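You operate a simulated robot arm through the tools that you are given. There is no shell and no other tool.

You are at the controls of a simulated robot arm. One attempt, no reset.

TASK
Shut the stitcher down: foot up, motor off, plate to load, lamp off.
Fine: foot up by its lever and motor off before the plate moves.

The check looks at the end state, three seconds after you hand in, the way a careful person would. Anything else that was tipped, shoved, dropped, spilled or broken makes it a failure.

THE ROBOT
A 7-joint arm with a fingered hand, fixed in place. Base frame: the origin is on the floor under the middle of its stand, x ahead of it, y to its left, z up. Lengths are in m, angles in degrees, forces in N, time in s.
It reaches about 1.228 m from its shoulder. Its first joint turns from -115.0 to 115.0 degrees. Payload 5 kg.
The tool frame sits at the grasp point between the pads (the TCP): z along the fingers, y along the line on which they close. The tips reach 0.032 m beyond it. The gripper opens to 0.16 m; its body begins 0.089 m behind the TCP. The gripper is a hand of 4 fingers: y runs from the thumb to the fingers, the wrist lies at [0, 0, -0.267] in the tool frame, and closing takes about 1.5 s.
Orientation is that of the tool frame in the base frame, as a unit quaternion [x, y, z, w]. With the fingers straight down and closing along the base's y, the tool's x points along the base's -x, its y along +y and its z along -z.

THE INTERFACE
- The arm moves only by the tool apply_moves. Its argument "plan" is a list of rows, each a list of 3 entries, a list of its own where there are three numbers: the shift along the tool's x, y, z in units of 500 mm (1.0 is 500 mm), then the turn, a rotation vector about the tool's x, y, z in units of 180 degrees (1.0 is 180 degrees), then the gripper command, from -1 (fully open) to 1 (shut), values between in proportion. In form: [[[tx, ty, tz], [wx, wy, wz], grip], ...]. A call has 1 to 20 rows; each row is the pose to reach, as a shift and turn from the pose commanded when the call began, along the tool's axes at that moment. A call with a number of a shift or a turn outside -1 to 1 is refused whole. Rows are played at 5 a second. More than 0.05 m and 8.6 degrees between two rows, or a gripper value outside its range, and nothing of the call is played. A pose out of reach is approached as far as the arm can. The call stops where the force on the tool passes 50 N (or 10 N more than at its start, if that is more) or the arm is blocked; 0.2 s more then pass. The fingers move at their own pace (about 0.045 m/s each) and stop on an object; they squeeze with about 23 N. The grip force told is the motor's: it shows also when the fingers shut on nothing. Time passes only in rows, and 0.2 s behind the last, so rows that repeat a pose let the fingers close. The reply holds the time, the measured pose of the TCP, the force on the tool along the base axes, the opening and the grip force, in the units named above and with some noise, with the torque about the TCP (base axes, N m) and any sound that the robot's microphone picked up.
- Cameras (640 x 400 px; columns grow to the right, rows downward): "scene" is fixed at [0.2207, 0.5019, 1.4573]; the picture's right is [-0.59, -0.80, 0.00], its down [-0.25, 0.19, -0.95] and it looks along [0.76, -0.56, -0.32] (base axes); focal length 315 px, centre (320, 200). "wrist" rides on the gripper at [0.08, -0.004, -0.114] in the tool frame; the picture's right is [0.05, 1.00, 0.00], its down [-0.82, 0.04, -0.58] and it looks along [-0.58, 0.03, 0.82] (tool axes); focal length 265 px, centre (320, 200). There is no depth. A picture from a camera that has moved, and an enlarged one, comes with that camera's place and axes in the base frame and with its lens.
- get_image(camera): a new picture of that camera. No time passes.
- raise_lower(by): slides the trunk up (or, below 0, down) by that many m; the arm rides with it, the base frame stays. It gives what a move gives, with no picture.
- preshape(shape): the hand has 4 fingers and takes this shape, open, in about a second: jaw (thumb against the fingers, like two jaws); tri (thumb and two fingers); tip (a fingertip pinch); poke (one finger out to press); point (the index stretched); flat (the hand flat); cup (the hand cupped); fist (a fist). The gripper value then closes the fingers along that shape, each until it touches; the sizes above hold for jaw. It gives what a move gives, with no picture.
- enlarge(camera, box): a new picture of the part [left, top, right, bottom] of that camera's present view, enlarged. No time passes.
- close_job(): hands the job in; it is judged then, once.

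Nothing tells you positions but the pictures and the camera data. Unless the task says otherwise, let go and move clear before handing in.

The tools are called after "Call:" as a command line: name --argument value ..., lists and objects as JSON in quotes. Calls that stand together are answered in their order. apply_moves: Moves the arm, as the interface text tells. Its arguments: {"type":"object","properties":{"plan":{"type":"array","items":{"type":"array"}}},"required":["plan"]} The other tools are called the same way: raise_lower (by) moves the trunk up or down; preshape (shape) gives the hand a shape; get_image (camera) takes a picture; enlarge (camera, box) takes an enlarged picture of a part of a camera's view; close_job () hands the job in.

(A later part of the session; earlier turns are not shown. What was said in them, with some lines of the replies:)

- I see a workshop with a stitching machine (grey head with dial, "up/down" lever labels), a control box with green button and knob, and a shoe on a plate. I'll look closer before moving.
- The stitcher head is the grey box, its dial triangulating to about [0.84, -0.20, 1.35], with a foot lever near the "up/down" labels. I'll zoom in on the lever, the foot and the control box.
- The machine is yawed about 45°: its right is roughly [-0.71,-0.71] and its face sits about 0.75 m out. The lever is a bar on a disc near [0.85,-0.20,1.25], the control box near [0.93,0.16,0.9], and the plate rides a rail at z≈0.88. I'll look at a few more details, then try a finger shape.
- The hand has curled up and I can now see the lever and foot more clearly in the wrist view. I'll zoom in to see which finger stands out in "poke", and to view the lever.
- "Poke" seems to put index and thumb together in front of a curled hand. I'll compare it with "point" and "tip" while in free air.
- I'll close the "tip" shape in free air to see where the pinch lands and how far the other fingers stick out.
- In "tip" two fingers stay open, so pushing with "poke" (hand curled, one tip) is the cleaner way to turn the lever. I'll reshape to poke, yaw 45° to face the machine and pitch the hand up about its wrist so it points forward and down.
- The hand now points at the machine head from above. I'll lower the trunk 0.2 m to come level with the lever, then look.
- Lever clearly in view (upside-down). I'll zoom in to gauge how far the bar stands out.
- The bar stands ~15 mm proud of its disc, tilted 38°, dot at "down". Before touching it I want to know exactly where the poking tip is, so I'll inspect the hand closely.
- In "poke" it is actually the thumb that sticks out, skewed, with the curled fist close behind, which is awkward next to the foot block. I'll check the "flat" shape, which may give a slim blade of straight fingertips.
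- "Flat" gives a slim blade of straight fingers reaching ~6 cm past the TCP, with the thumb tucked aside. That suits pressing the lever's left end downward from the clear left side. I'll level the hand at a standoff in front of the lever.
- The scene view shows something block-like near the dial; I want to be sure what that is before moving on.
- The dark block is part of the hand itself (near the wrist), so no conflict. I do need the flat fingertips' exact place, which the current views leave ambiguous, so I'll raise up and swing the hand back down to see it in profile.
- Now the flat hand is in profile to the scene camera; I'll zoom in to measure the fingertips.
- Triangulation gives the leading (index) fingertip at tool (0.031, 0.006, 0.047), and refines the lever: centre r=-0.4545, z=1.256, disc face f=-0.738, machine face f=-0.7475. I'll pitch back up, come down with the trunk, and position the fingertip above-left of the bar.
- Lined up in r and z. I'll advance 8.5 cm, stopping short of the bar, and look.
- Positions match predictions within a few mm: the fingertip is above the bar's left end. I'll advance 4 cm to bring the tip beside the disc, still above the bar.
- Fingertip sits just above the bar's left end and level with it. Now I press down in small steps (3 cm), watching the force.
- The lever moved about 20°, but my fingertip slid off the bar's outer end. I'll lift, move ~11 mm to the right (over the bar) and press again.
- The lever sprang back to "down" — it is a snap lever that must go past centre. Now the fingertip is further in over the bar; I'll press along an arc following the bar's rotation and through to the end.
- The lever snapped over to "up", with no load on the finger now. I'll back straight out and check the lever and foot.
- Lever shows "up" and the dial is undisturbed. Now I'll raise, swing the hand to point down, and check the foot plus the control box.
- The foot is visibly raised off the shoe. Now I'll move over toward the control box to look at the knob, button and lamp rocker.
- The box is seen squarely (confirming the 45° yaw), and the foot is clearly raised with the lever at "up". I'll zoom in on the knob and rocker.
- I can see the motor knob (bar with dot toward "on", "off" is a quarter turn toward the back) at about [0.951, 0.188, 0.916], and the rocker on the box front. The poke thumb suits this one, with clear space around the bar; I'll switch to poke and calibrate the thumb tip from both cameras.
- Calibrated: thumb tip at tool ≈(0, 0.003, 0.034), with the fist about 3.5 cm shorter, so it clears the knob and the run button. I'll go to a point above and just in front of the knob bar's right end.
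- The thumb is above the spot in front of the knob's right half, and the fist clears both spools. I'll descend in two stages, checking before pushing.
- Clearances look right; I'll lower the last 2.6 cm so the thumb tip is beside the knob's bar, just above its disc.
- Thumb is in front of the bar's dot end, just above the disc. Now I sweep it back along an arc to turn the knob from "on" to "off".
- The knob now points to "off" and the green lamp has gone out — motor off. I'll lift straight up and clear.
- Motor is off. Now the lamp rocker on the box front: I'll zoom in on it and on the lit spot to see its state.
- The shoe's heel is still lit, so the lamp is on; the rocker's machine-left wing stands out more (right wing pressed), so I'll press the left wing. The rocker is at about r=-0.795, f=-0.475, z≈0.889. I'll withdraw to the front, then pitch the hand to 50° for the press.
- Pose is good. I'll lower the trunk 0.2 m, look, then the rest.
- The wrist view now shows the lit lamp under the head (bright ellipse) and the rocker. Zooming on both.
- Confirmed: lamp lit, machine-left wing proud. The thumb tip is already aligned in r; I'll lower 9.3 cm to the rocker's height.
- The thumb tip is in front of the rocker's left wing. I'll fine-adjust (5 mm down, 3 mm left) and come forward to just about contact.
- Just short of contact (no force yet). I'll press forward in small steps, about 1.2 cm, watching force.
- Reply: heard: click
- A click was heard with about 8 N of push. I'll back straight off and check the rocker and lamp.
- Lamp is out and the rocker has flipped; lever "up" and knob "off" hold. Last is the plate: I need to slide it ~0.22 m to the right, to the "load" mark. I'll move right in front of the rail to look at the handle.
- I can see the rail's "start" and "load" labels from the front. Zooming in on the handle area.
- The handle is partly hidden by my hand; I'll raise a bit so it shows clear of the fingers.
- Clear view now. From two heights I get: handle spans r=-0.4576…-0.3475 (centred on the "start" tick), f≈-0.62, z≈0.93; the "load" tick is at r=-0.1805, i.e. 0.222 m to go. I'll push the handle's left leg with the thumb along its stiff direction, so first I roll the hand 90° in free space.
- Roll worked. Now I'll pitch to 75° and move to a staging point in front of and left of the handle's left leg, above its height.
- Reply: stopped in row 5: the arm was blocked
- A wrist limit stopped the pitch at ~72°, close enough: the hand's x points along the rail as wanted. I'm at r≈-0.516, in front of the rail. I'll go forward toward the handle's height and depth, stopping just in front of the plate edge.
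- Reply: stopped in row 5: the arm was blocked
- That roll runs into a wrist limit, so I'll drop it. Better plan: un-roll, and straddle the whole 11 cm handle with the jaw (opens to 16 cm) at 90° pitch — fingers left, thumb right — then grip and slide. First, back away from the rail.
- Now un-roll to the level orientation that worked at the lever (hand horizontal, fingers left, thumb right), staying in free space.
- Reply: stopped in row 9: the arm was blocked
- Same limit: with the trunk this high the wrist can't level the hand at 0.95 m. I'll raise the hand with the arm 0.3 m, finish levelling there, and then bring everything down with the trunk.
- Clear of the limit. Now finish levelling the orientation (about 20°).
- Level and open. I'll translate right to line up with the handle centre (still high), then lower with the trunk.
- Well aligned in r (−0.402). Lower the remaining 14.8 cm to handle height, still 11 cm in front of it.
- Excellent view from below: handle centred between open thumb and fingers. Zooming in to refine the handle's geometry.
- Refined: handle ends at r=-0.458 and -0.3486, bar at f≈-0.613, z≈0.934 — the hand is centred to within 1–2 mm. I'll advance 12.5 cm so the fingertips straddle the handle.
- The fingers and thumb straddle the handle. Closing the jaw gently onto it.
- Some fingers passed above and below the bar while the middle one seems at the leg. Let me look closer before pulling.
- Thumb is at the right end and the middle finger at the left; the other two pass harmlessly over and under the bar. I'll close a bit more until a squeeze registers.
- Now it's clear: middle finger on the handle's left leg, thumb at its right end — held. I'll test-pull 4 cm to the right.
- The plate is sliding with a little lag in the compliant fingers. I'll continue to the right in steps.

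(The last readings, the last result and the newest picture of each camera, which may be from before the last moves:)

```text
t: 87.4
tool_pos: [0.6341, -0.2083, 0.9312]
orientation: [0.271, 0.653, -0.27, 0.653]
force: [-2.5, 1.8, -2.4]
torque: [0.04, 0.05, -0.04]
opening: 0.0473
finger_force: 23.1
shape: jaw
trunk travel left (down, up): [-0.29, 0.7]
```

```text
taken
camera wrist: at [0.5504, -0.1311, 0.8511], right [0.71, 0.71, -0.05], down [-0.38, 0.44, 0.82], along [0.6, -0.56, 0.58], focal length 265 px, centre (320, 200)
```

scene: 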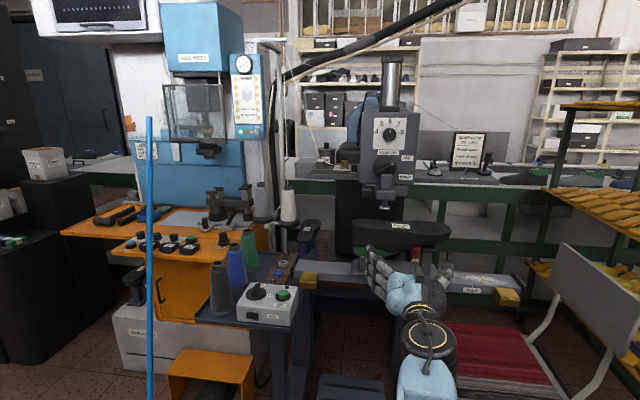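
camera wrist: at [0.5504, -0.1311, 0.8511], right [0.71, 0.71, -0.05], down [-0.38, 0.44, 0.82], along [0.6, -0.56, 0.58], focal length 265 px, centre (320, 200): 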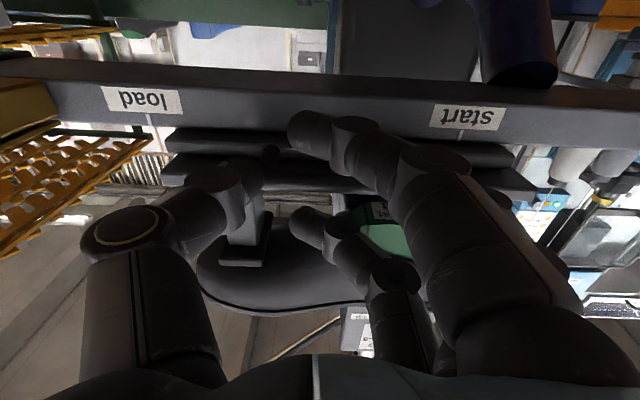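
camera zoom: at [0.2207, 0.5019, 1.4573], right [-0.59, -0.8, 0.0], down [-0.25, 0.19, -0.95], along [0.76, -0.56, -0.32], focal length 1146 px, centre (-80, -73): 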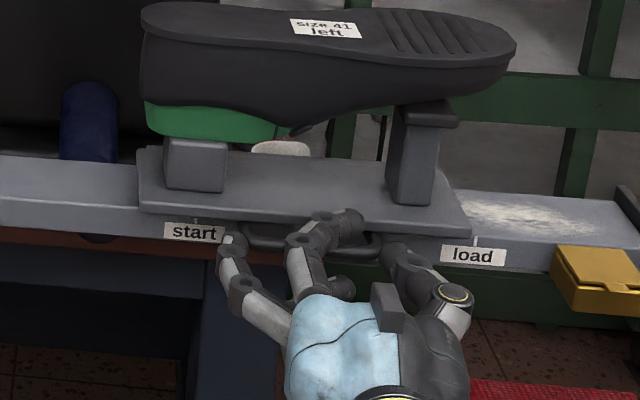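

Sliding smoothly and the shoe stays put. Continue 11 cm more, then measure against the "load" tick.

Call:
apply_moves --plan '[[[0, -0.02, 0], [0, 0, 0], 0.1], [[0, -0.04, 0], [0, 0, 0], 0.1], [[0, -0.06, 0], [0, 0, 0], 0.1], [[0, -0.08, 0], [0, 0, 0], 0.1], [[0, -0.1, 0], [0, 0, 0], 0.1], [[0, -0.12, 0], [0, 0, 0], 0.1], [[0, -0.14, 0], [0, 0, 0], 0.1], [[0, -0.16, 0], [0, 0, 0], 0.1], [[0, -0.18, 0], [0, 0, 0], 0.1], [[0, -0.2, 0], [0, 0, 0], 0.1], [[0, -0.22, 0], [0, 0, 0], 0.1]]'

Call:
enlarge --camera "scene" --box '[380, 220, 540, 330]'

Call:
get_image --camera "wrist"

```text
t: 88.9
tool_pos: [0.599, -0.2524, 0.9302]
orientation: [0.272, 0.653, -0.273, 0.652]
force: [-36.3, 34.6, -3.6]
torque: [0.03, -0.04, 0.92]
opening: 0.0452
finger_force: 23.3
shape: jaw
out of reach, approached as far as the arm can: row 5, 6, 7
trunk travel left (down, up): [-0.29, 0.7]
stopped in row 7: the force on the tool passed its limit at 55 N (the readings are from after the stop); the commanded pose is now the measured one
```

```text
3.64 times, centred on (460, 275) of scene
camera zoom: at [0.2207, 0.5019, 1.4573], right [-0.59, -0.8, 0.0], down [-0.25, 0.19, -0.95], along [0.76, -0.56, -0.32], focal length 1146 px, centre (-189, -73)
```

zoom: 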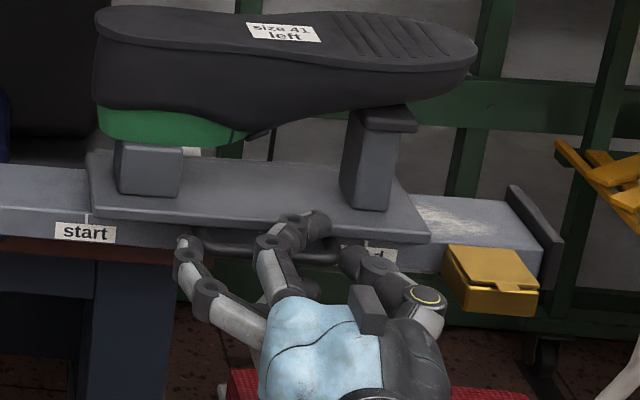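

```text
taken
camera wrist: at [0.5145, -0.1755, 0.851], right [0.71, 0.7, -0.05], down [-0.37, 0.44, 0.82], along [0.6, -0.56, 0.58], focal length 265 px, centre (320, 200)
```

wrist: 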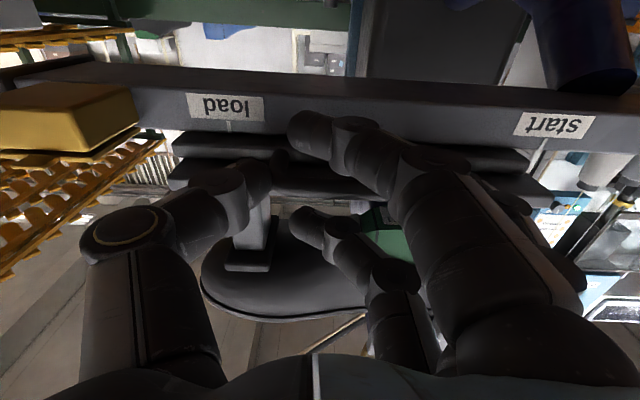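

The arm reached its folding limit here and pushed into the plate edge (force stop), so this hand direction can't go the full distance. I'll relieve the push, then open and back straight out, and measure how far the plate has come.

Call:
apply_moves --plan '[[[0, 0, -0.01], [0, 0, 0], 0.1], [[0, 0, -0.02], [0, 0, 0], -0.1], [[0, 0, -0.02], [0, 0, 0], -0.4], [[0, 0, -0.02], [0, 0, 0], -0.6], [[0, 0, -0.02], [0, 0, 0], -0.7], [[0, 0, -0.02], [0, 0, 0], -0.7], [[0, 0, -0.02], [0, 0, 0], -0.7]]'

Call:
enlarge --camera "scene" --box '[380, 220, 540, 330]'

Call:
get_image --camera "wrist"

```text
t: 90.5
tool_pos: [0.603, -0.2482, 0.9316]
orientation: [0.272, 0.653, -0.272, 0.652]
force: [0.6, 0.7, 0.3]
torque: [0.0, 0.02, 0.0]
opening: 0.1358
finger_force: 0.2
shape: jaw
out of reach, approached as far as the arm can: row 1, 2, 3, 4, 5, 6, 7
trunk travel left (down, up): [-0.29, 0.7]
```

```text
3.64 times, centred on (460, 275) of scene
camera zoom: at [0.2207, 0.5019, 1.4573], right [-0.59, -0.8, 0.0], down [-0.25, 0.19, -0.95], along [0.76, -0.56, -0.32], focal length 1146 px, centre (-189, -73)
```

zoom: 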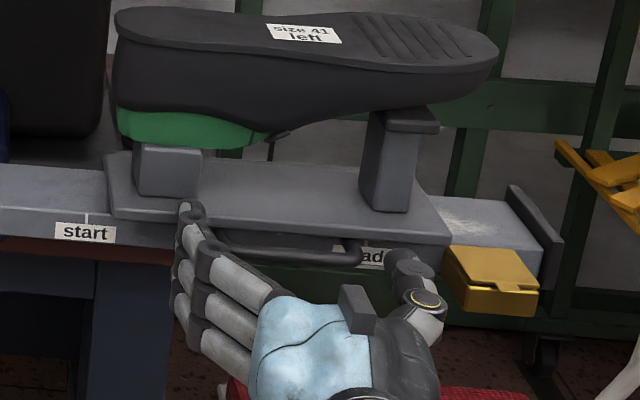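

```text
taken
camera wrist: at [0.5191, -0.1715, 0.8502], right [0.71, 0.7, -0.05], down [-0.37, 0.44, 0.82], along [0.6, -0.56, 0.57], focal length 265 px, centre (320, 200)
```

wrist: 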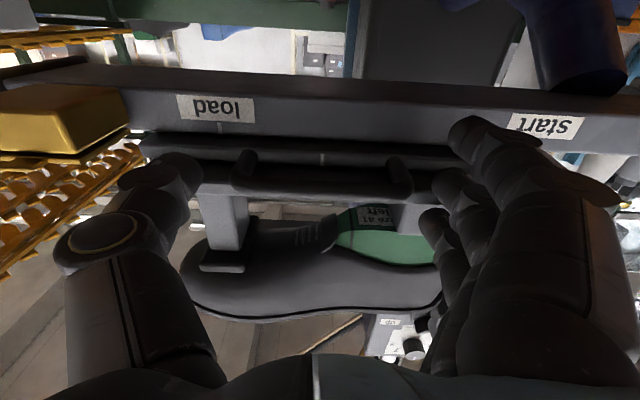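

The carriage's own tick is at r≈-0.251; about 6.8 cm remain to "load". My arm can't retreat straight back from this fold, so I'll drop below the handle with the trunk (clear space), then slide left and out.

Call:
raise_lower --by -0.085

Call:
get_image --camera "wrist"

Call:
enlarge --camera "scene" --box '[370, 220, 530, 330]'

```text
t: 91.0
tool_pos: [0.6028, -0.2484, 0.9257]
orientation: [0.275, 0.645, -0.268, 0.661]
force: [1.2, -0.6, 13.3]
torque: [0.49, -1.0, -0.05]
opening: 0.1358
finger_force: 0.0
shape: jaw
trunk travel left (down, up): [-0.277, 0.713]
stopped: the force on the tool passed its limit at 65 N (the readings are from after the stop); the commanded pose is now the measured one
```

```text
taken
camera wrist: at [0.5212, -0.1719, 0.8444], right [0.71, 0.7, -0.03], down [-0.4, 0.44, 0.81], along [0.58, -0.56, 0.59], focal length 265 px, centre (320, 200)
```

wrist: 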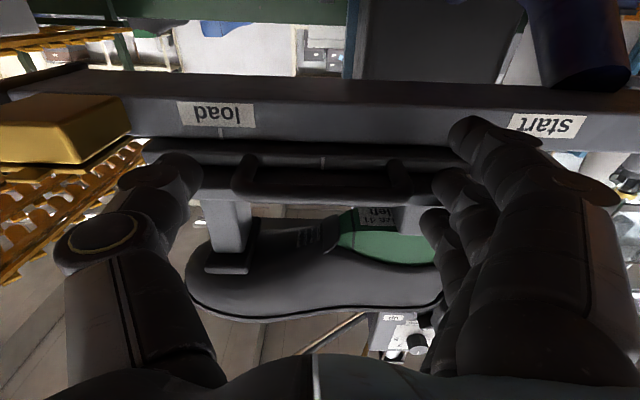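

```text
3.64 times, centred on (450, 275) of scene
camera zoom: at [0.2207, 0.5019, 1.4573], right [-0.59, -0.8, 0.0], down [-0.25, 0.19, -0.95], along [0.76, -0.56, -0.32], focal length 1146 px, centre (-153, -73)
```

zoom: 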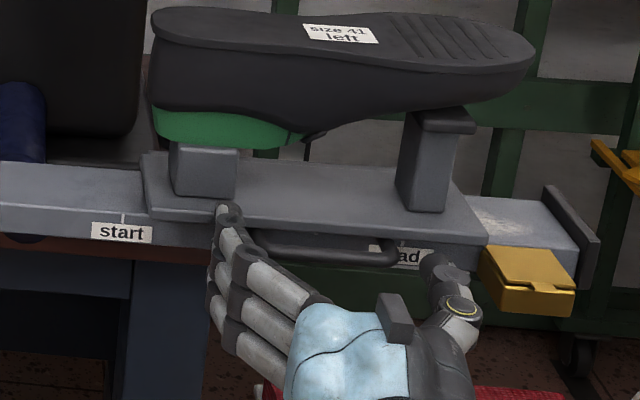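

The upper finger had come to rest on the plate's front edge, so it can't drop there. I'll relieve it by raising back, open fully, and ease left-and-back (which the arm can do) before lowering.

Call:
raise_lower --by 0.015

Call:
get_image --camera "wrist"

```text
t: 91.6
tool_pos: [0.6045, -0.2499, 0.9335]
orientation: [0.273, 0.65, -0.27, 0.655]
force: [-1.1, 0.5, -44.3]
torque: [-0.13, 2.03, 0.25]
opening: 0.1355
finger_force: 0.1
shape: jaw
trunk travel left (down, up): [-0.292, 0.698]
```

```text
taken
camera wrist: at [0.5216, -0.1721, 0.8534], right [0.71, 0.7, -0.04], down [-0.38, 0.44, 0.81], along [0.59, -0.56, 0.58], focal length 265 px, centre (320, 200)
```

wrist: 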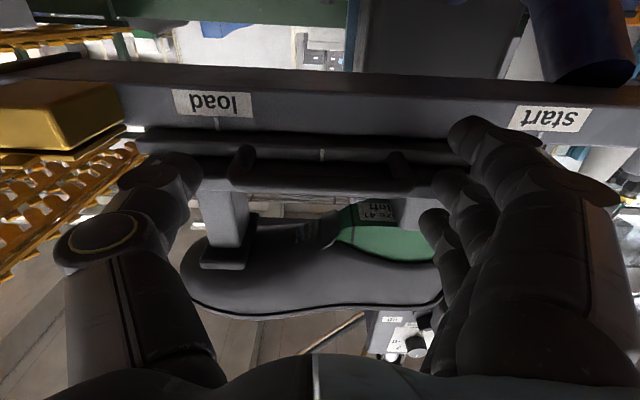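

Now a lower finger presses up under the plate; I'll settle back to the neutral height between the two contacts.

Call:
raise_lower --by -0.006

```text
t: 92.2
tool_pos: [0.6048, -0.2498, 0.9333]
orientation: [0.274, 0.647, -0.269, 0.659]
force: [-0.8, 0.5, -26.6]
torque: [-0.99, 2.15, 0.05]
opening: 0.1356
finger_force: 0.0
shape: jaw
trunk travel left (down, up): [-0.286, 0.704]
```

Call:
raise_lower --by -0.005

```text
t: 92.7
tool_pos: [0.6047, -0.2492, 0.9306]
orientation: [0.276, 0.645, -0.269, 0.66]
force: [-0.3, 0.0, -0.2]
torque: [-0.07, 0.03, -0.02]
opening: 0.1359
finger_force: 0.0
shape: jaw
trunk travel left (down, up): [-0.281, 0.709]
```

Neutral now (no force). Open fully, then ease left-and-back along +Y.

Call:
apply_moves --plan '[[[0, 0, 0], [0, 0, 0], -1], [[0, 0, 0], [0, 0, 0], -1], [[0, 0.006, -0.006], [0, 0, 0], -1], [[0, 0.014, -0.014], [0, 0, 0], -1], [[0, 0.022, -0.022], [0, 0, 0], -1], [[0, 0.03, -0.03], [0, 0, 0], -1], [[0, 0.036, -0.036], [0, 0, 0], -1], [[0, 0.036, -0.036], [0, 0, 0], -1]]'

Call:
get_image --camera "wrist"

Call:
enlarge --camera "scene" --box '[370, 220, 530, 330]'

```text
t: 94.5
tool_pos: [0.6066, -0.2226, 0.9279]
orientation: [0.274, 0.646, -0.269, 0.66]
force: [-0.4, 0.3, 0.5]
torque: [-0.02, -0.03, 0.0]
opening: 0.1598
finger_force: 0.2
shape: jaw
trunk travel left (down, up): [-0.281, 0.709]
```

```text
taken
camera wrist: at [0.5242, -0.1461, 0.8469], right [0.71, 0.7, -0.04], down [-0.39, 0.44, 0.81], along [0.58, -0.56, 0.59], focal length 265 px, centre (320, 200)
```

wrist: 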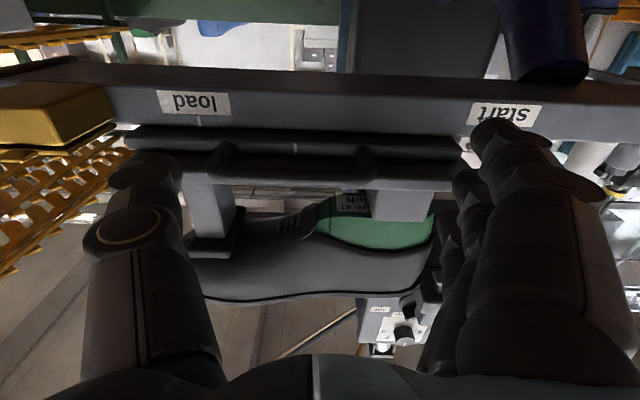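

```text
3.64 times, centred on (450, 275) of scene
camera zoom: at [0.2207, 0.5019, 1.4573], right [-0.59, -0.8, 0.0], down [-0.25, 0.19, -0.95], along [0.76, -0.56, -0.32], focal length 1146 px, centre (-153, -73)
```

zoom: 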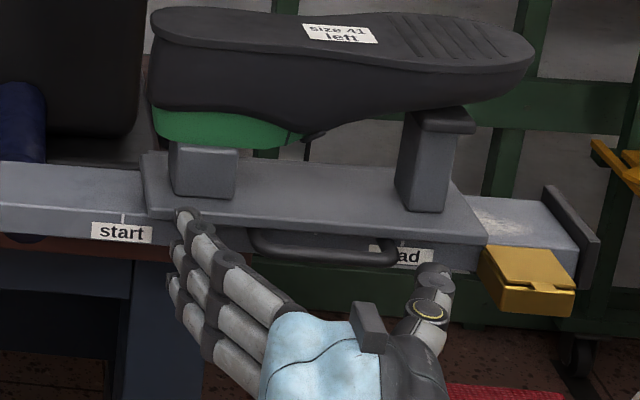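

Free of the plate edge now. Lowering below the handle with the trunk.

Call:
raise_lower --by -0.085

Call:
get_image --camera "wrist"

Call:
get_image --camera "scene"

```text
t: 95.7
tool_pos: [0.6057, -0.2238, 0.8437]
orientation: [0.275, 0.646, -0.268, 0.66]
force: [-0.3, 0.2, -0.1]
torque: [0.0, 0.0, 0.04]
opening: 0.1598
finger_force: 0.1
shape: jaw
trunk travel left (down, up): [-0.196, 0.794]
```

```text
taken
camera wrist: at [0.5241, -0.1463, 0.762], right [0.71, 0.7, -0.04], down [-0.39, 0.44, 0.81], along [0.58, -0.56, 0.59], focal length 265 px, centre (320, 200)
```

wrist: 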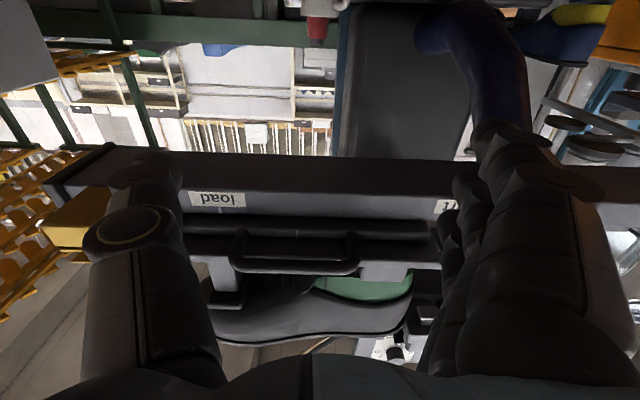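

```text
taken
```

scene: 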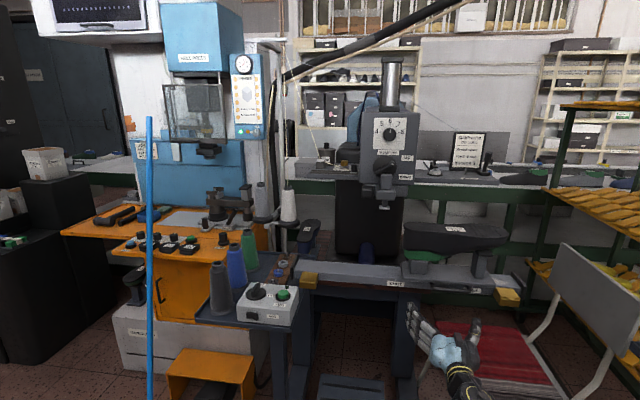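

Hand is now below the handle and free. I'll move out left-and-back, come back up, and then finish the last ~7 cm by pushing the handle's left leg with the poke thumb, with the hand yawed 25° so the arm has reach.

Call:
apply_moves --plan '[[[0, 0.05, -0.05], [0, 0, 0], -1], [[0, 0.1, -0.1], [0, 0, 0], -1], [[0, 0.155, -0.155], [0, 0, 0], -1], [[0, 0.21, -0.21], [0, 0, 0], -1], [[0, 0.21, -0.21], [0, 0, 0], -1]]'

Call:
raise_lower --by 0.085

Call:
preshape --shape "poke"

Call:
apply_moves --plan '[[[0, 0, 0], [0.0347, 0, 0], -1], [[0, 0, 0], [0.0694, 0, 0], -1], [[0, 0, 0], [0.1042, 0, 0], -1], [[0, 0, 0], [0.1389, 0, 0], -1], [[0, 0, 0], [0.1389, 0, 0], -1]]'

Call:
get_image --camera "wrist"

Call:
get_image --camera "scene"

```text
t: 96.9
tool_pos: [0.6067, -0.0755, 0.8434]
orientation: [0.275, 0.646, -0.269, 0.659]
force: [-0.2, 0.6, -0.2]
torque: [0.02, -0.01, 0.01]
opening: 0.16
finger_force: 0.1
shape: jaw
trunk travel left (down, up): [-0.196, 0.794]
```

```text
t: 98.1
tool_pos: [0.6062, -0.0749, 0.9289]
orientation: [0.275, 0.646, -0.269, 0.659]
force: [0.3, 0.0, 0.3]
torque: [0.03, 0.01, 0.02]
opening: 0.1598
finger_force: 0.1
shape: jaw
trunk travel left (down, up): [-0.281, 0.709]
```

```text
t: 99.0
tool_pos: [0.6066, -0.0754, 0.9302]
orientation: [0.275, 0.646, -0.27, 0.659]
force: [-0.6, 0.0, -0.6]
torque: [-0.01, 0.03, -0.02]
opening: 0.0001
finger_force: 0.0
shape: poke
trunk travel left (down, up): [-0.281, 0.709]
```

```text
t: 100.2
tool_pos: [0.6056, -0.076, 0.9291]
orientation: [0.411, 0.572, -0.403, 0.584]
force: [-0.4, 1.2, -0.4]
torque: [0.0, 0.02, 0.0]
opening: 0.0
finger_force: 0.0
shape: poke
trunk travel left (down, up): [-0.281, 0.709]
```

```text
taken
camera wrist: at [0.5652, 0.03, 0.8482], right [0.94, 0.34, -0.03], down [-0.17, 0.56, 0.81], along [0.29, -0.76, 0.58], focal length 265 px, centre (320, 200)
```

wrist: 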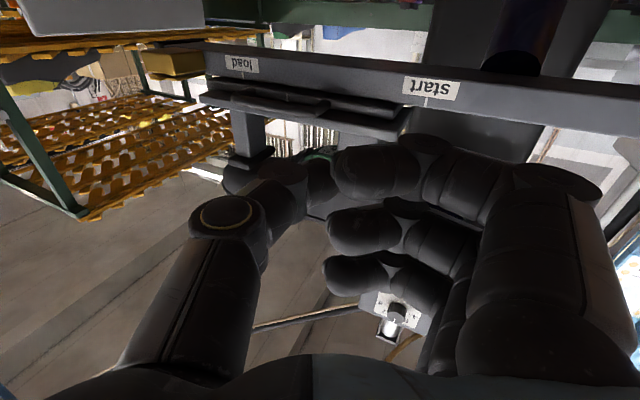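

```text
taken
```

scene: 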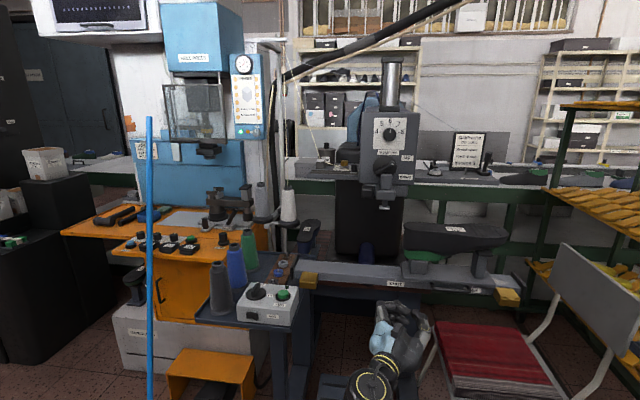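

Orientation is good and the plate is unobstructed in the scene view. Let me measure where the handle and the load tick are now.

Call:
enlarge --camera "scene" --box '[390, 250, 530, 320]'

Call:
enlarge --camera "wrist" --box '[190, 30, 470, 170]'

```text
4.57 times, centred on (460, 285) of scene
camera zoom: at [0.2207, 0.5019, 1.4573], right [-0.59, -0.8, 0.0], down [-0.25, 0.19, -0.95], along [0.76, -0.56, -0.32], focal length 1441 px, centre (-320, -189)
```

zoom: 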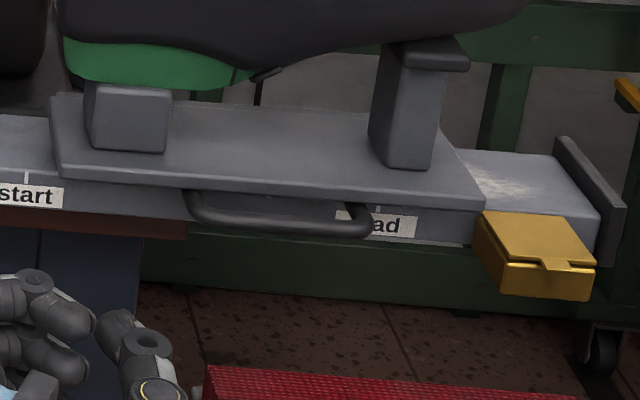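

```text
2.29 times, centred on (330, 100) of wrist
camera zoom: at [0.5652, 0.03, 0.8482], right [0.94, 0.34, -0.03], down [-0.17, 0.56, 0.81], along [0.29, -0.76, 0.58], focal length 607 px, centre (297, 429)
```

zoom: 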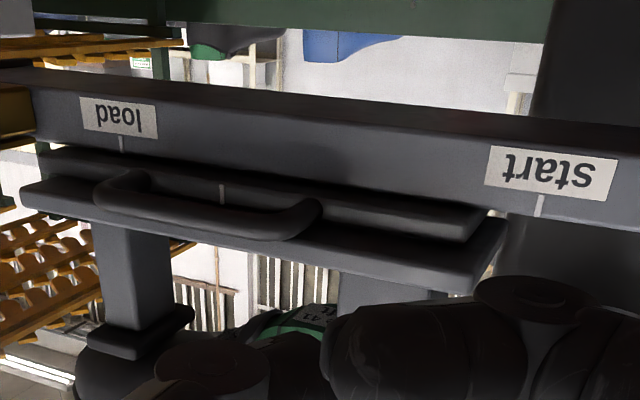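

Handle centre is at r≈-0.258 and must go to ≈-0.181: 7.6 cm to go. I'll bring the thumb in beside the handle's left leg, slightly below the upper plate's lip.

Call:
apply_moves --plan '[[[0.003, 0.0243, 0.074], [0, 0, 0], -1], [[0.006, 0.0485, 0.148], [0, 0, 0], -1], [[0.006, 0.066, 0.2], [0, 0, 0], -1], [[0.006, 0.0728, 0.222], [0, 0, 0], -1]]'

Call:
get_image --camera "wrist"

Call:
enlarge --camera "scene" --box '[380, 240, 520, 330]'

```text
t: 101.2
tool_pos: [0.679, -0.1662, 0.9275]
orientation: [0.411, 0.573, -0.403, 0.584]
force: [-0.6, -0.4, 0.8]
torque: [0.01, -0.02, -0.01]
opening: 0.0
finger_force: 0.0
shape: poke
trunk travel left (down, up): [-0.281, 0.709]
```

```text
taken
camera wrist: at [0.6365, -0.0618, 0.8467], right [0.94, 0.34, -0.03], down [-0.17, 0.56, 0.81], along [0.29, -0.76, 0.58], focal length 265 px, centre (320, 200)
```

wrist: 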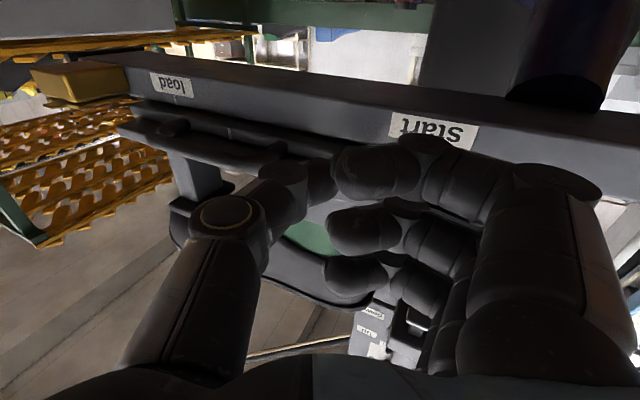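

```text
4.44 times, centred on (450, 285) of scene
camera zoom: at [0.2207, 0.5019, 1.4573], right [-0.59, -0.8, 0.0], down [-0.25, 0.19, -0.95], along [0.76, -0.56, -0.32], focal length 1401 px, centre (-258, -178)
```

zoom: 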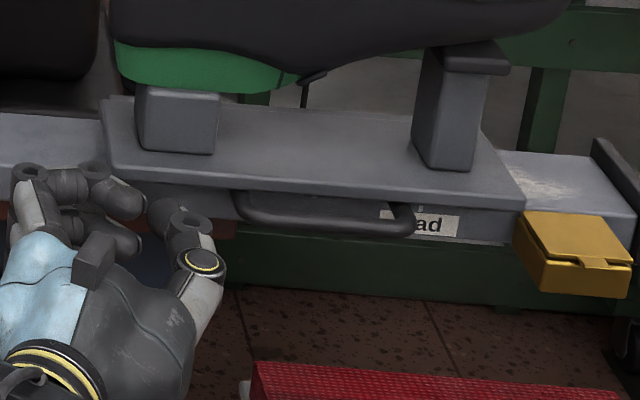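

Thumb is beside the handle's left leg with ~2 cm gap. Pushing to the right, 6 cm first.

Call:
apply_moves --plan '[[[0, -0.0181, 0.0085], [0, 0, 0], -1], [[0, -0.0362, 0.0171], [0, 0, 0], -1], [[0, -0.0542, 0.0256], [0, 0, 0], -1], [[0, -0.0723, 0.0342], [0, 0, 0], -1], [[0, -0.0904, 0.0427], [0, 0, 0], -1], [[0, -0.1085, 0.0513], [0, 0, 0], -1]]'

Call:
get_image --camera "wrist"

Call:
enlarge --camera "scene" --box '[380, 240, 520, 330]'

```text
t: 102.6
tool_pos: [0.6354, -0.2101, 0.9278]
orientation: [0.412, 0.572, -0.403, 0.584]
force: [0.1, -0.9, 0.3]
torque: [0.01, 0.0, 0.02]
opening: 0.0
finger_force: 0.0
shape: poke
trunk travel left (down, up): [-0.281, 0.709]
```

```text
taken
camera wrist: at [0.5944, -0.1045, 0.8463], right [0.94, 0.34, -0.03], down [-0.17, 0.56, 0.81], along [0.29, -0.76, 0.58], focal length 265 px, centre (320, 200)
```

wrist: 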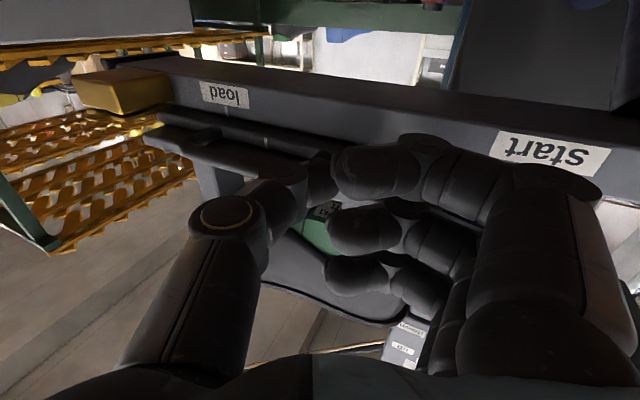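

```text
4.44 times, centred on (450, 285) of scene
camera zoom: at [0.2207, 0.5019, 1.4573], right [-0.59, -0.8, 0.0], down [-0.25, 0.19, -0.95], along [0.76, -0.56, -0.32], focal length 1401 px, centre (-258, -178)
```

zoom: 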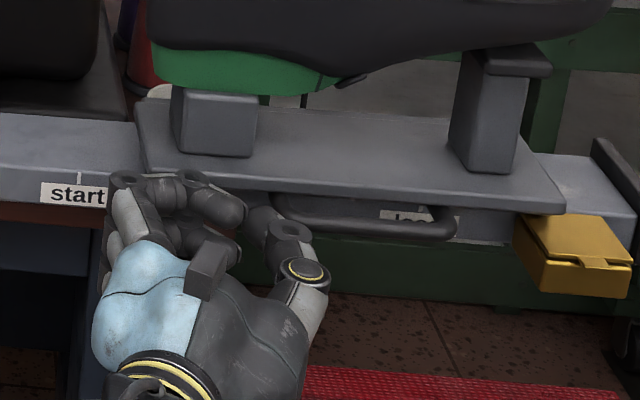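

Plate moved ~2.5 cm with almost no force. Pushing 4 cm more, then measure.

Call:
apply_moves --plan '[[[0, -0.0181, 0.0085], [0, 0, 0], -1], [[0, -0.0362, 0.0171], [0, 0, 0], -1], [[0, -0.0542, 0.0256], [0, 0, 0], -1], [[0, -0.0723, 0.0342], [0, 0, 0], -1]]'

Call:
get_image --camera "wrist"

Call:
enlarge --camera "wrist" --box '[180, 70, 400, 190]'

Call:
enlarge --camera "scene" --box '[380, 240, 520, 330]'

```text
t: 103.6
tool_pos: [0.6074, -0.2386, 0.9263]
orientation: [0.411, 0.573, -0.403, 0.584]
force: [0.0, 0.3, -0.1]
torque: [0.02, -0.04, -0.03]
opening: 0.0
finger_force: 0.1
shape: poke
trunk travel left (down, up): [-0.281, 0.709]
```

```text
taken
camera wrist: at [0.5666, -0.133, 0.8454], right [0.94, 0.34, -0.03], down [-0.17, 0.56, 0.81], along [0.29, -0.76, 0.58], focal length 265 px, centre (320, 200)
```

wrist: 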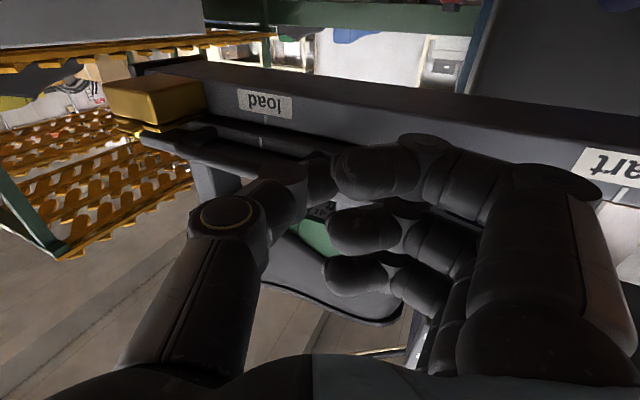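

```text
2.91 times, centred on (290, 130) of wrist
camera zoom: at [0.5666, -0.133, 0.8454], right [0.94, 0.34, -0.03], down [-0.17, 0.56, 0.81], along [0.29, -0.76, 0.58], focal length 772 px, centre (407, 404)
```

zoom: 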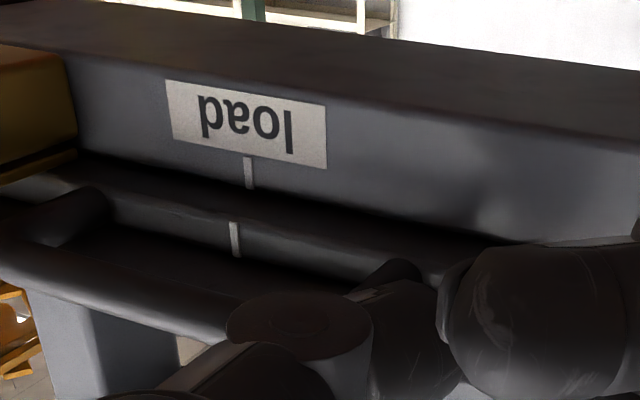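

```text
4.44 times, centred on (450, 285) of scene
camera zoom: at [0.2207, 0.5019, 1.4573], right [-0.59, -0.8, 0.0], down [-0.25, 0.19, -0.95], along [0.76, -0.56, -0.32], focal length 1401 px, centre (-258, -178)
```

zoom: 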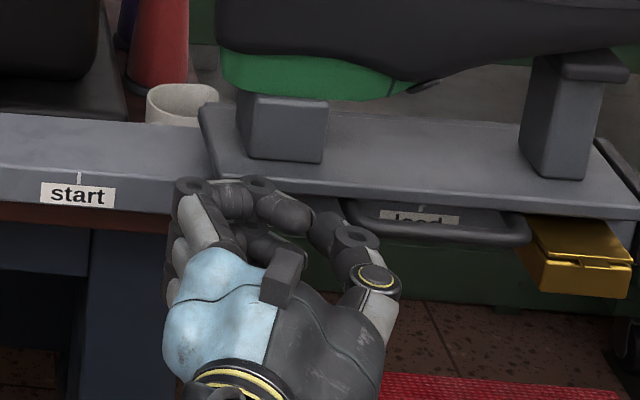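

Nearly there: carriage tick at r≈-0.190, load tick at ≈-0.181, so about 9 mm to go. Small final push.

Call:
apply_moves --plan '[[[0, -0.0045, 0.0021], [0, 0, 0], -1], [[0, -0.009, 0.0043], [0, 0, 0], -1], [[0, -0.0126, 0.006], [0, 0, 0], -1], [[0, -0.0126, 0.006], [0, 0, 0], -1]]'

Call:
enlarge --camera "wrist" --box '[180, 70, 400, 190]'

Call:
enlarge --camera "scene" --box '[380, 240, 520, 330]'

```text
t: 104.6
tool_pos: [0.6027, -0.2429, 0.926]
orientation: [0.411, 0.572, -0.403, 0.584]
force: [-0.3, -0.6, -1.2]
torque: [0.01, 0.01, 0.01]
opening: 0.0
finger_force: 0.0
shape: poke
trunk travel left (down, up): [-0.281, 0.709]
```

```text
2.91 times, centred on (290, 130) of wrist
camera zoom: at [0.5615, -0.138, 0.8453], right [0.94, 0.34, -0.03], down [-0.17, 0.56, 0.81], along [0.29, -0.76, 0.58], focal length 772 px, centre (407, 404)
```

zoom: 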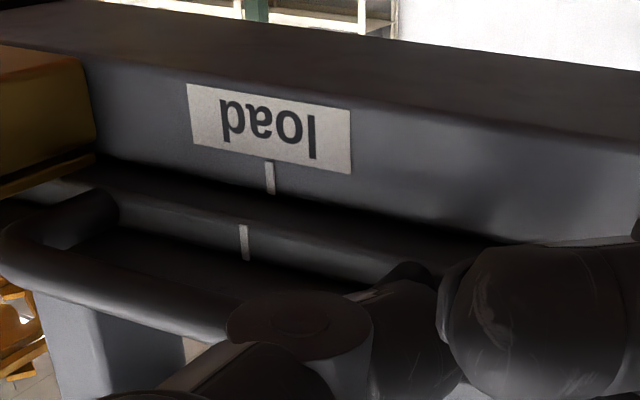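

```text
4.44 times, centred on (450, 285) of scene
camera zoom: at [0.2207, 0.5019, 1.4573], right [-0.59, -0.8, 0.0], down [-0.25, 0.19, -0.95], along [0.76, -0.56, -0.32], focal length 1401 px, centre (-258, -178)
```

zoom: 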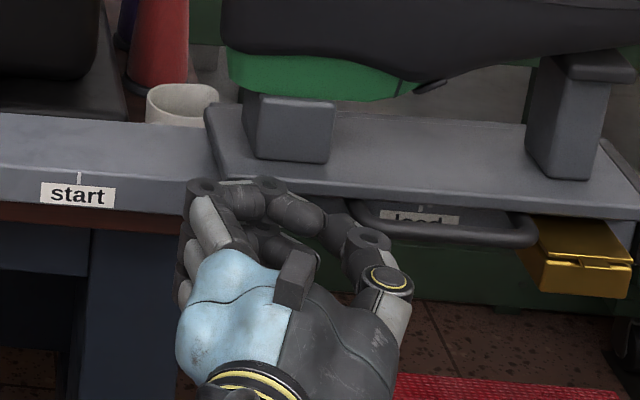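

Very close now: scene geometry says ~1.5–3 mm short. One last 3 mm nudge, then retreat and check with a clear view.

Call:
apply_moves --plan '[[[0, -0.0036, 0.0017], [0, 0, 0], -1], [[0, -0.0063, 0.003], [0, 0, 0], -1], [[0, -0.0063, 0.003], [0, 0, 0], -1]]'

Call:
enlarge --camera "wrist" --box '[180, 70, 400, 190]'

Call:
enlarge --camera "scene" --box '[430, 260, 520, 315]'

```text
t: 105.4
tool_pos: [0.6012, -0.2449, 0.926]
orientation: [0.411, 0.572, -0.402, 0.585]
force: [2.6, 5.8, -0.4]
torque: [-0.04, 0.01, 0.08]
opening: 0.0001
finger_force: 0.0
shape: poke
trunk travel left (down, up): [-0.281, 0.709]
```

```text
2.91 times, centred on (290, 130) of wrist
camera zoom: at [0.5597, -0.1398, 0.8452], right [0.94, 0.34, -0.03], down [-0.17, 0.56, 0.81], along [0.29, -0.76, 0.58], focal length 772 px, centre (407, 404)
```

zoom: 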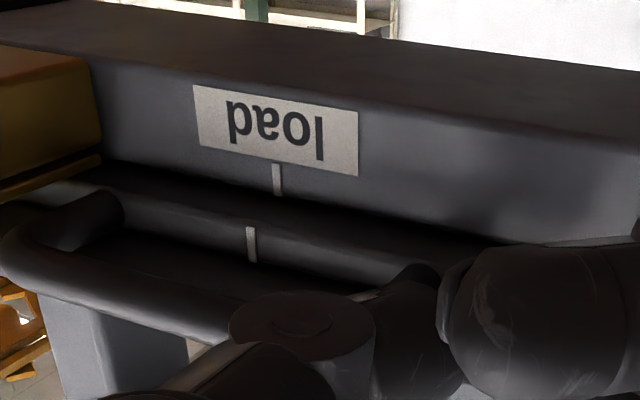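

```text
7.11 times, centred on (475, 288) of scene
camera zoom: at [0.2207, 0.5019, 1.4573], right [-0.59, -0.8, 0.0], down [-0.25, 0.19, -0.95], along [0.76, -0.56, -0.32], focal length 2242 px, centre (-782, -422)
```

zoom: 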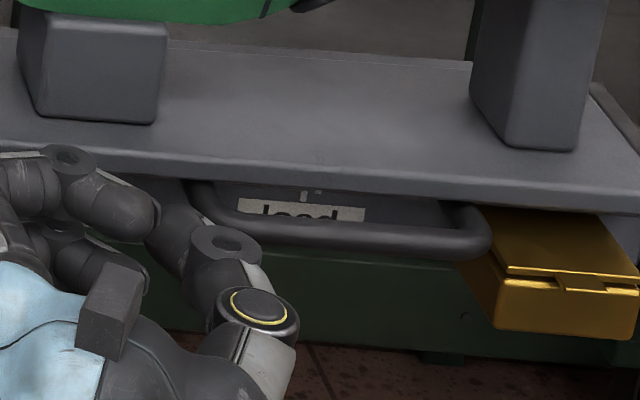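

The last nudge met more resistance (~6 N) and the ticks didn't move relative to each other — the carriage seems to be at its end stop, with ticks within ~2–3 mm. Let me check the right end.

Call:
enlarge --camera "scene" --box '[460, 230, 540, 310]'

Call:
get_image --camera "scene"

```text
5.00 times, centred on (500, 270) of scene
camera zoom: at [0.2207, 0.5019, 1.4573], right [-0.59, -0.8, 0.0], down [-0.25, 0.19, -0.95], along [0.76, -0.56, -0.32], focal length 1576 px, centre (-580, -150)
```

zoom: 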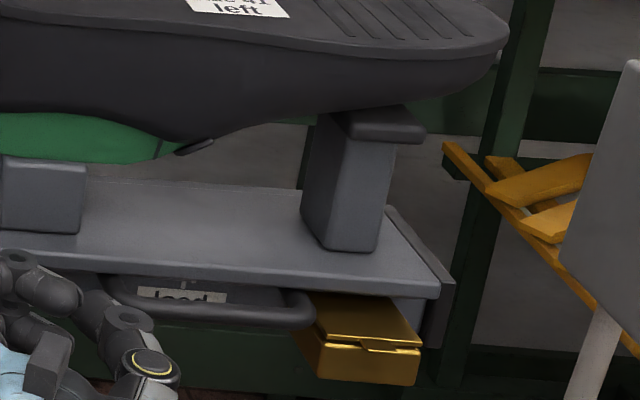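

```text
taken
```

scene: 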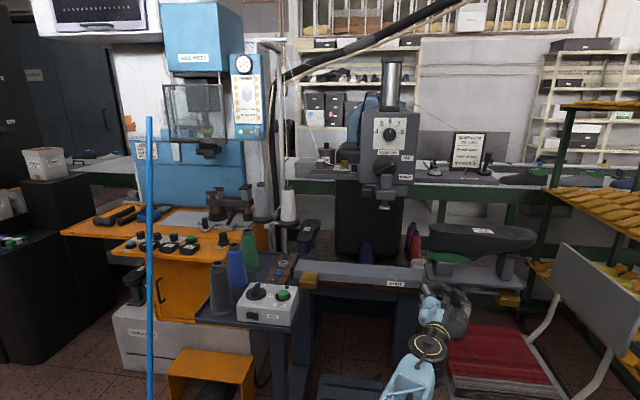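

The plate's right end sits against or within a hair of the end stop. One more gentle 4 mm press will tell whether it is fully home.

Call:
apply_moves --plan '[[[0, -0.0036, 0.0017], [0, 0, 0], -1], [[0, -0.0072, 0.0034], [0, 0, 0], -1], [[0, -0.0072, 0.0034], [0, 0, 0], -1]]'

Call:
enlarge --camera "wrist" --box '[180, 70, 400, 190]'

Call:
enlarge --camera "scene" --box '[430, 260, 520, 315]'

```text
t: 106.2
tool_pos: [0.5974, -0.247, 0.927]
orientation: [0.41, 0.573, -0.403, 0.584]
force: [1.0, 32.0, -3.1]
torque: [-0.05, 0.02, 0.13]
opening: 0.0001
finger_force: 0.1
shape: poke
trunk travel left (down, up): [-0.281, 0.709]
```

```text
2.91 times, centred on (290, 130) of wrist
camera zoom: at [0.5569, -0.1425, 0.8449], right [0.94, 0.34, -0.03], down [-0.17, 0.56, 0.81], along [0.29, -0.76, 0.58], focal length 772 px, centre (407, 404)
```

zoom: 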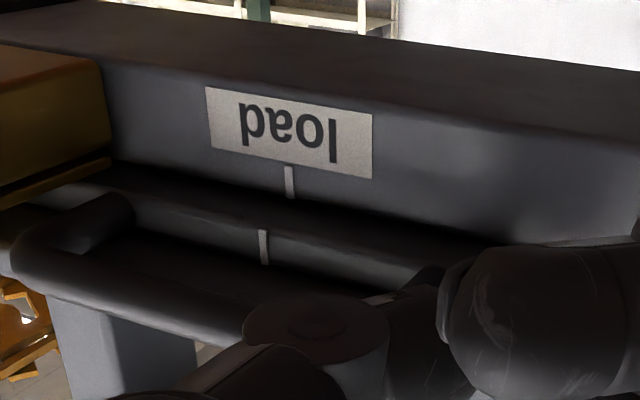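

```text
7.11 times, centred on (475, 288) of scene
camera zoom: at [0.2207, 0.5019, 1.4573], right [-0.59, -0.8, 0.0], down [-0.25, 0.19, -0.95], along [0.76, -0.56, -0.32], focal length 2242 px, centre (-782, -422)
```

zoom: 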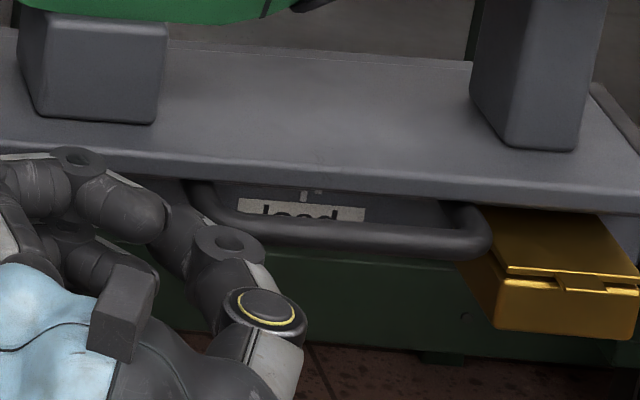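

A firm 32 N moved nothing further: the carriage is home against its stop at "load". I'll ease off to the left, then withdraw.

Call:
apply_moves --plan '[[[0, 0.0181, -0.0085], [0, 0, 0], -1], [[0, 0.0452, -0.0214], [0, 0, 0], -1], [[0, 0.06, -0.06], [0, 0, 0], -1], [[0, 0.07, -0.14], [0, 0, 0], -1], [[0, 0.08, -0.22], [0, 0, 0], -1], [[0, 0.09, -0.3], [0, 0, 0], -1], [[0, 0.09, -0.3], [0, 0, 0], -1]]'

Call:
get_image --camera "scene"

Call:
enlarge --camera "scene" --box '[410, 200, 540, 310]'

Call:
enlarge --camera "scene" --box '[340, 100, 440, 220]'

Call:
enlarge --camera "scene" --box '[200, 240, 320, 330]'

Call:
get_image --camera "wrist"

```text
t: 107.8
tool_pos: [0.5896, -0.0925, 0.9253]
orientation: [0.411, 0.573, -0.403, 0.584]
force: [-0.1, 0.0, 0.3]
torque: [-0.01, -0.04, -0.02]
opening: 0.0001
finger_force: 0.1
shape: poke
trunk travel left (down, up): [-0.281, 0.709]
```

```text
taken
```

scene: 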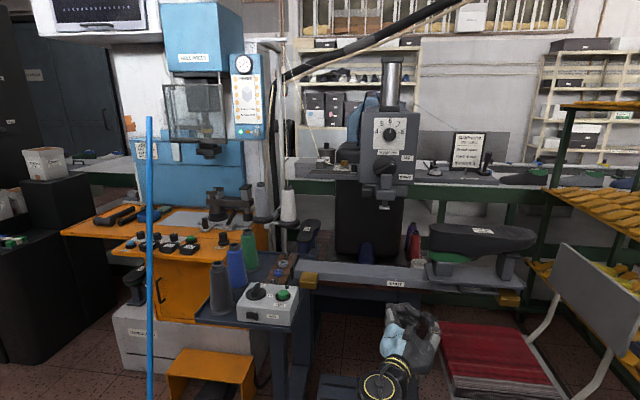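

```text
3.64 times, centred on (475, 255) of scene
camera zoom: at [0.2207, 0.5019, 1.4573], right [-0.59, -0.8, 0.0], down [-0.25, 0.19, -0.95], along [0.76, -0.56, -0.32], focal length 1146 px, centre (-244, 0)
```

zoom: 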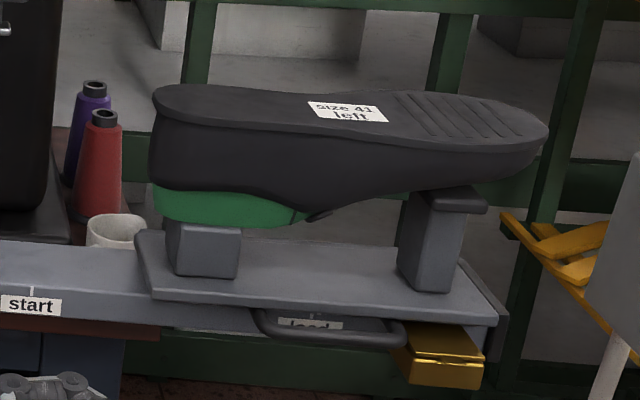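

```text
3.33 times, centred on (390, 160) of scene
camera zoom: at [0.2207, 0.5019, 1.4573], right [-0.59, -0.8, 0.0], down [-0.25, 0.19, -0.95], along [0.76, -0.56, -0.32], focal length 1051 px, centre (87, 333)
```

zoom: 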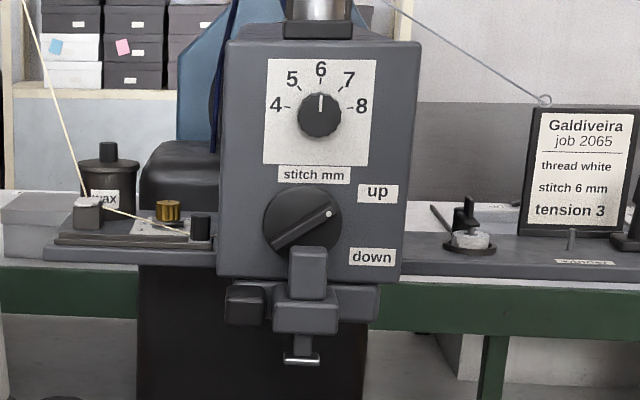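

```text
4.44 times, centred on (260, 285) of scene
camera zoom: at [0.2207, 0.5019, 1.4573], right [-0.59, -0.8, 0.0], down [-0.25, 0.19, -0.95], along [0.76, -0.56, -0.32], focal length 1401 px, centre (587, -178)
```

zoom: 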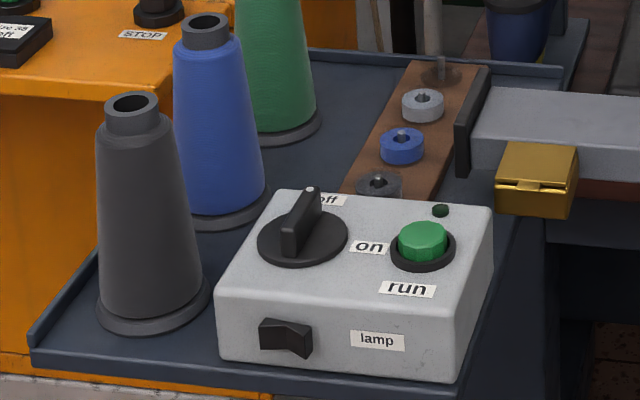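

```text
taken
camera wrist: at [0.5489, 0.0131, 0.8441], right [0.94, 0.34, -0.03], down [-0.17, 0.56, 0.81], along [0.29, -0.76, 0.58], focal length 265 px, centre (320, 200)
```

wrist: 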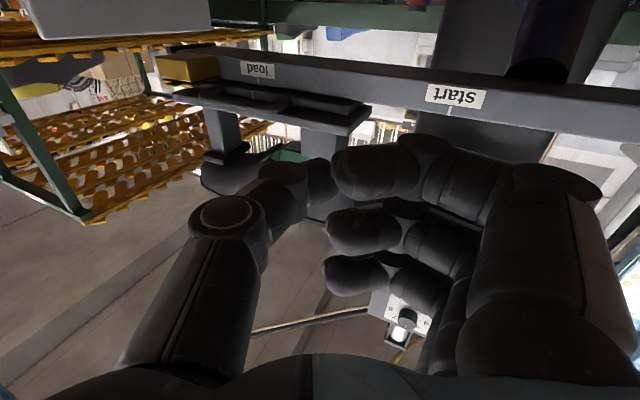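

Everything looks in order: lever up, foot raised, knob off with indicator dark, rocker flipped, shoe steady. A last check of the tick alignment and lamp before handing in.

Call:
enlarge --camera "wrist" --box '[160, 40, 400, 160]'

Call:
enlarge --camera "scene" --box '[440, 265, 510, 305]'

```text
2.67 times, centred on (280, 100) of wrist
camera zoom: at [0.5489, 0.0131, 0.8441], right [0.94, 0.34, -0.03], down [-0.17, 0.56, 0.81], along [0.29, -0.76, 0.58], focal length 708 px, centre (427, 467)
```

zoom: 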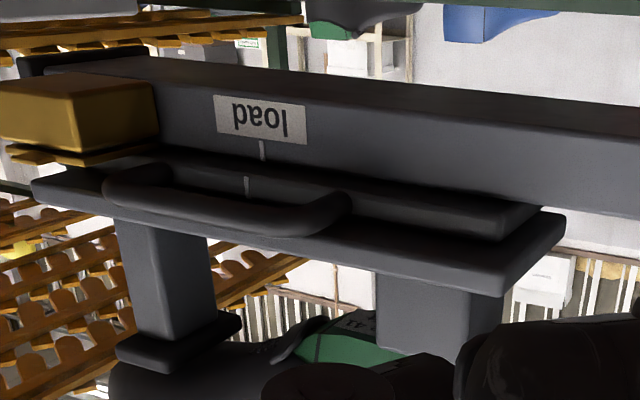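

```text
9.14 times, centred on (475, 285) of scene
camera zoom: at [0.2207, 0.5019, 1.4573], right [-0.59, -0.8, 0.0], down [-0.25, 0.19, -0.95], along [0.76, -0.56, -0.32], focal length 2882 px, centre (-1097, -577)
```

zoom: 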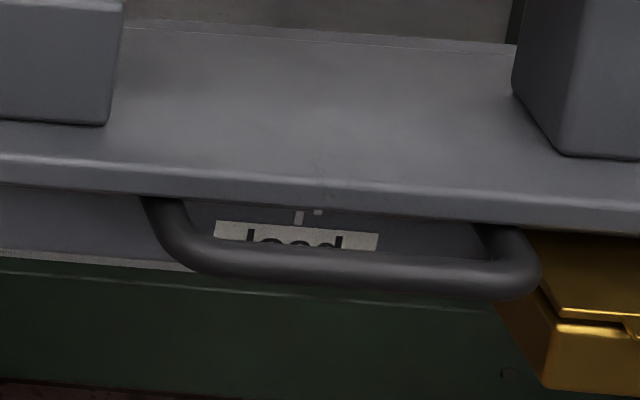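

The two ticks line up to within a millimetre or two at "load", and my hand is well clear of everything. Foot is up by its lever, motor off, plate at load, lamp off, so I'm handing in.

Call:
close_job

```text
The job is handed in.
```

The stitcher is shut down and I've handed the job in; I haven't seen the check's result.

- **Foot:** I turned it up by its lever. It needed two tries because the first push slipped and the lever sprang back. The foot is clear of the shoe.
- **Motor:** the knob is at "off" and its green indicator is out. The foot was up and the motor off before the plate moved.
- **Lamp:** I pressed the rocker and heard it click. The lamp under the head is dark.
- **Plate:** it is at "load", with the ticks lined up to within about 1–2 mm. It is against its end stop, and a 32 N push moved it no further.

**Plate contacts:** sliding the plate went less cleanly than the rest. The arm ran out of reach partway and pushed into the plate's front edge at about 55 N. While backing out, a finger pressed on the plate at about 65 N, then another pressed up under it at about 44 N. I let go and finished the last 7–8 cm by pushing the handle.

In the last pictures the shoe is steady, the stitch dial still reads 6, and nothing else looks tipped or moved. The hand is about 15 cm clear of the handle.
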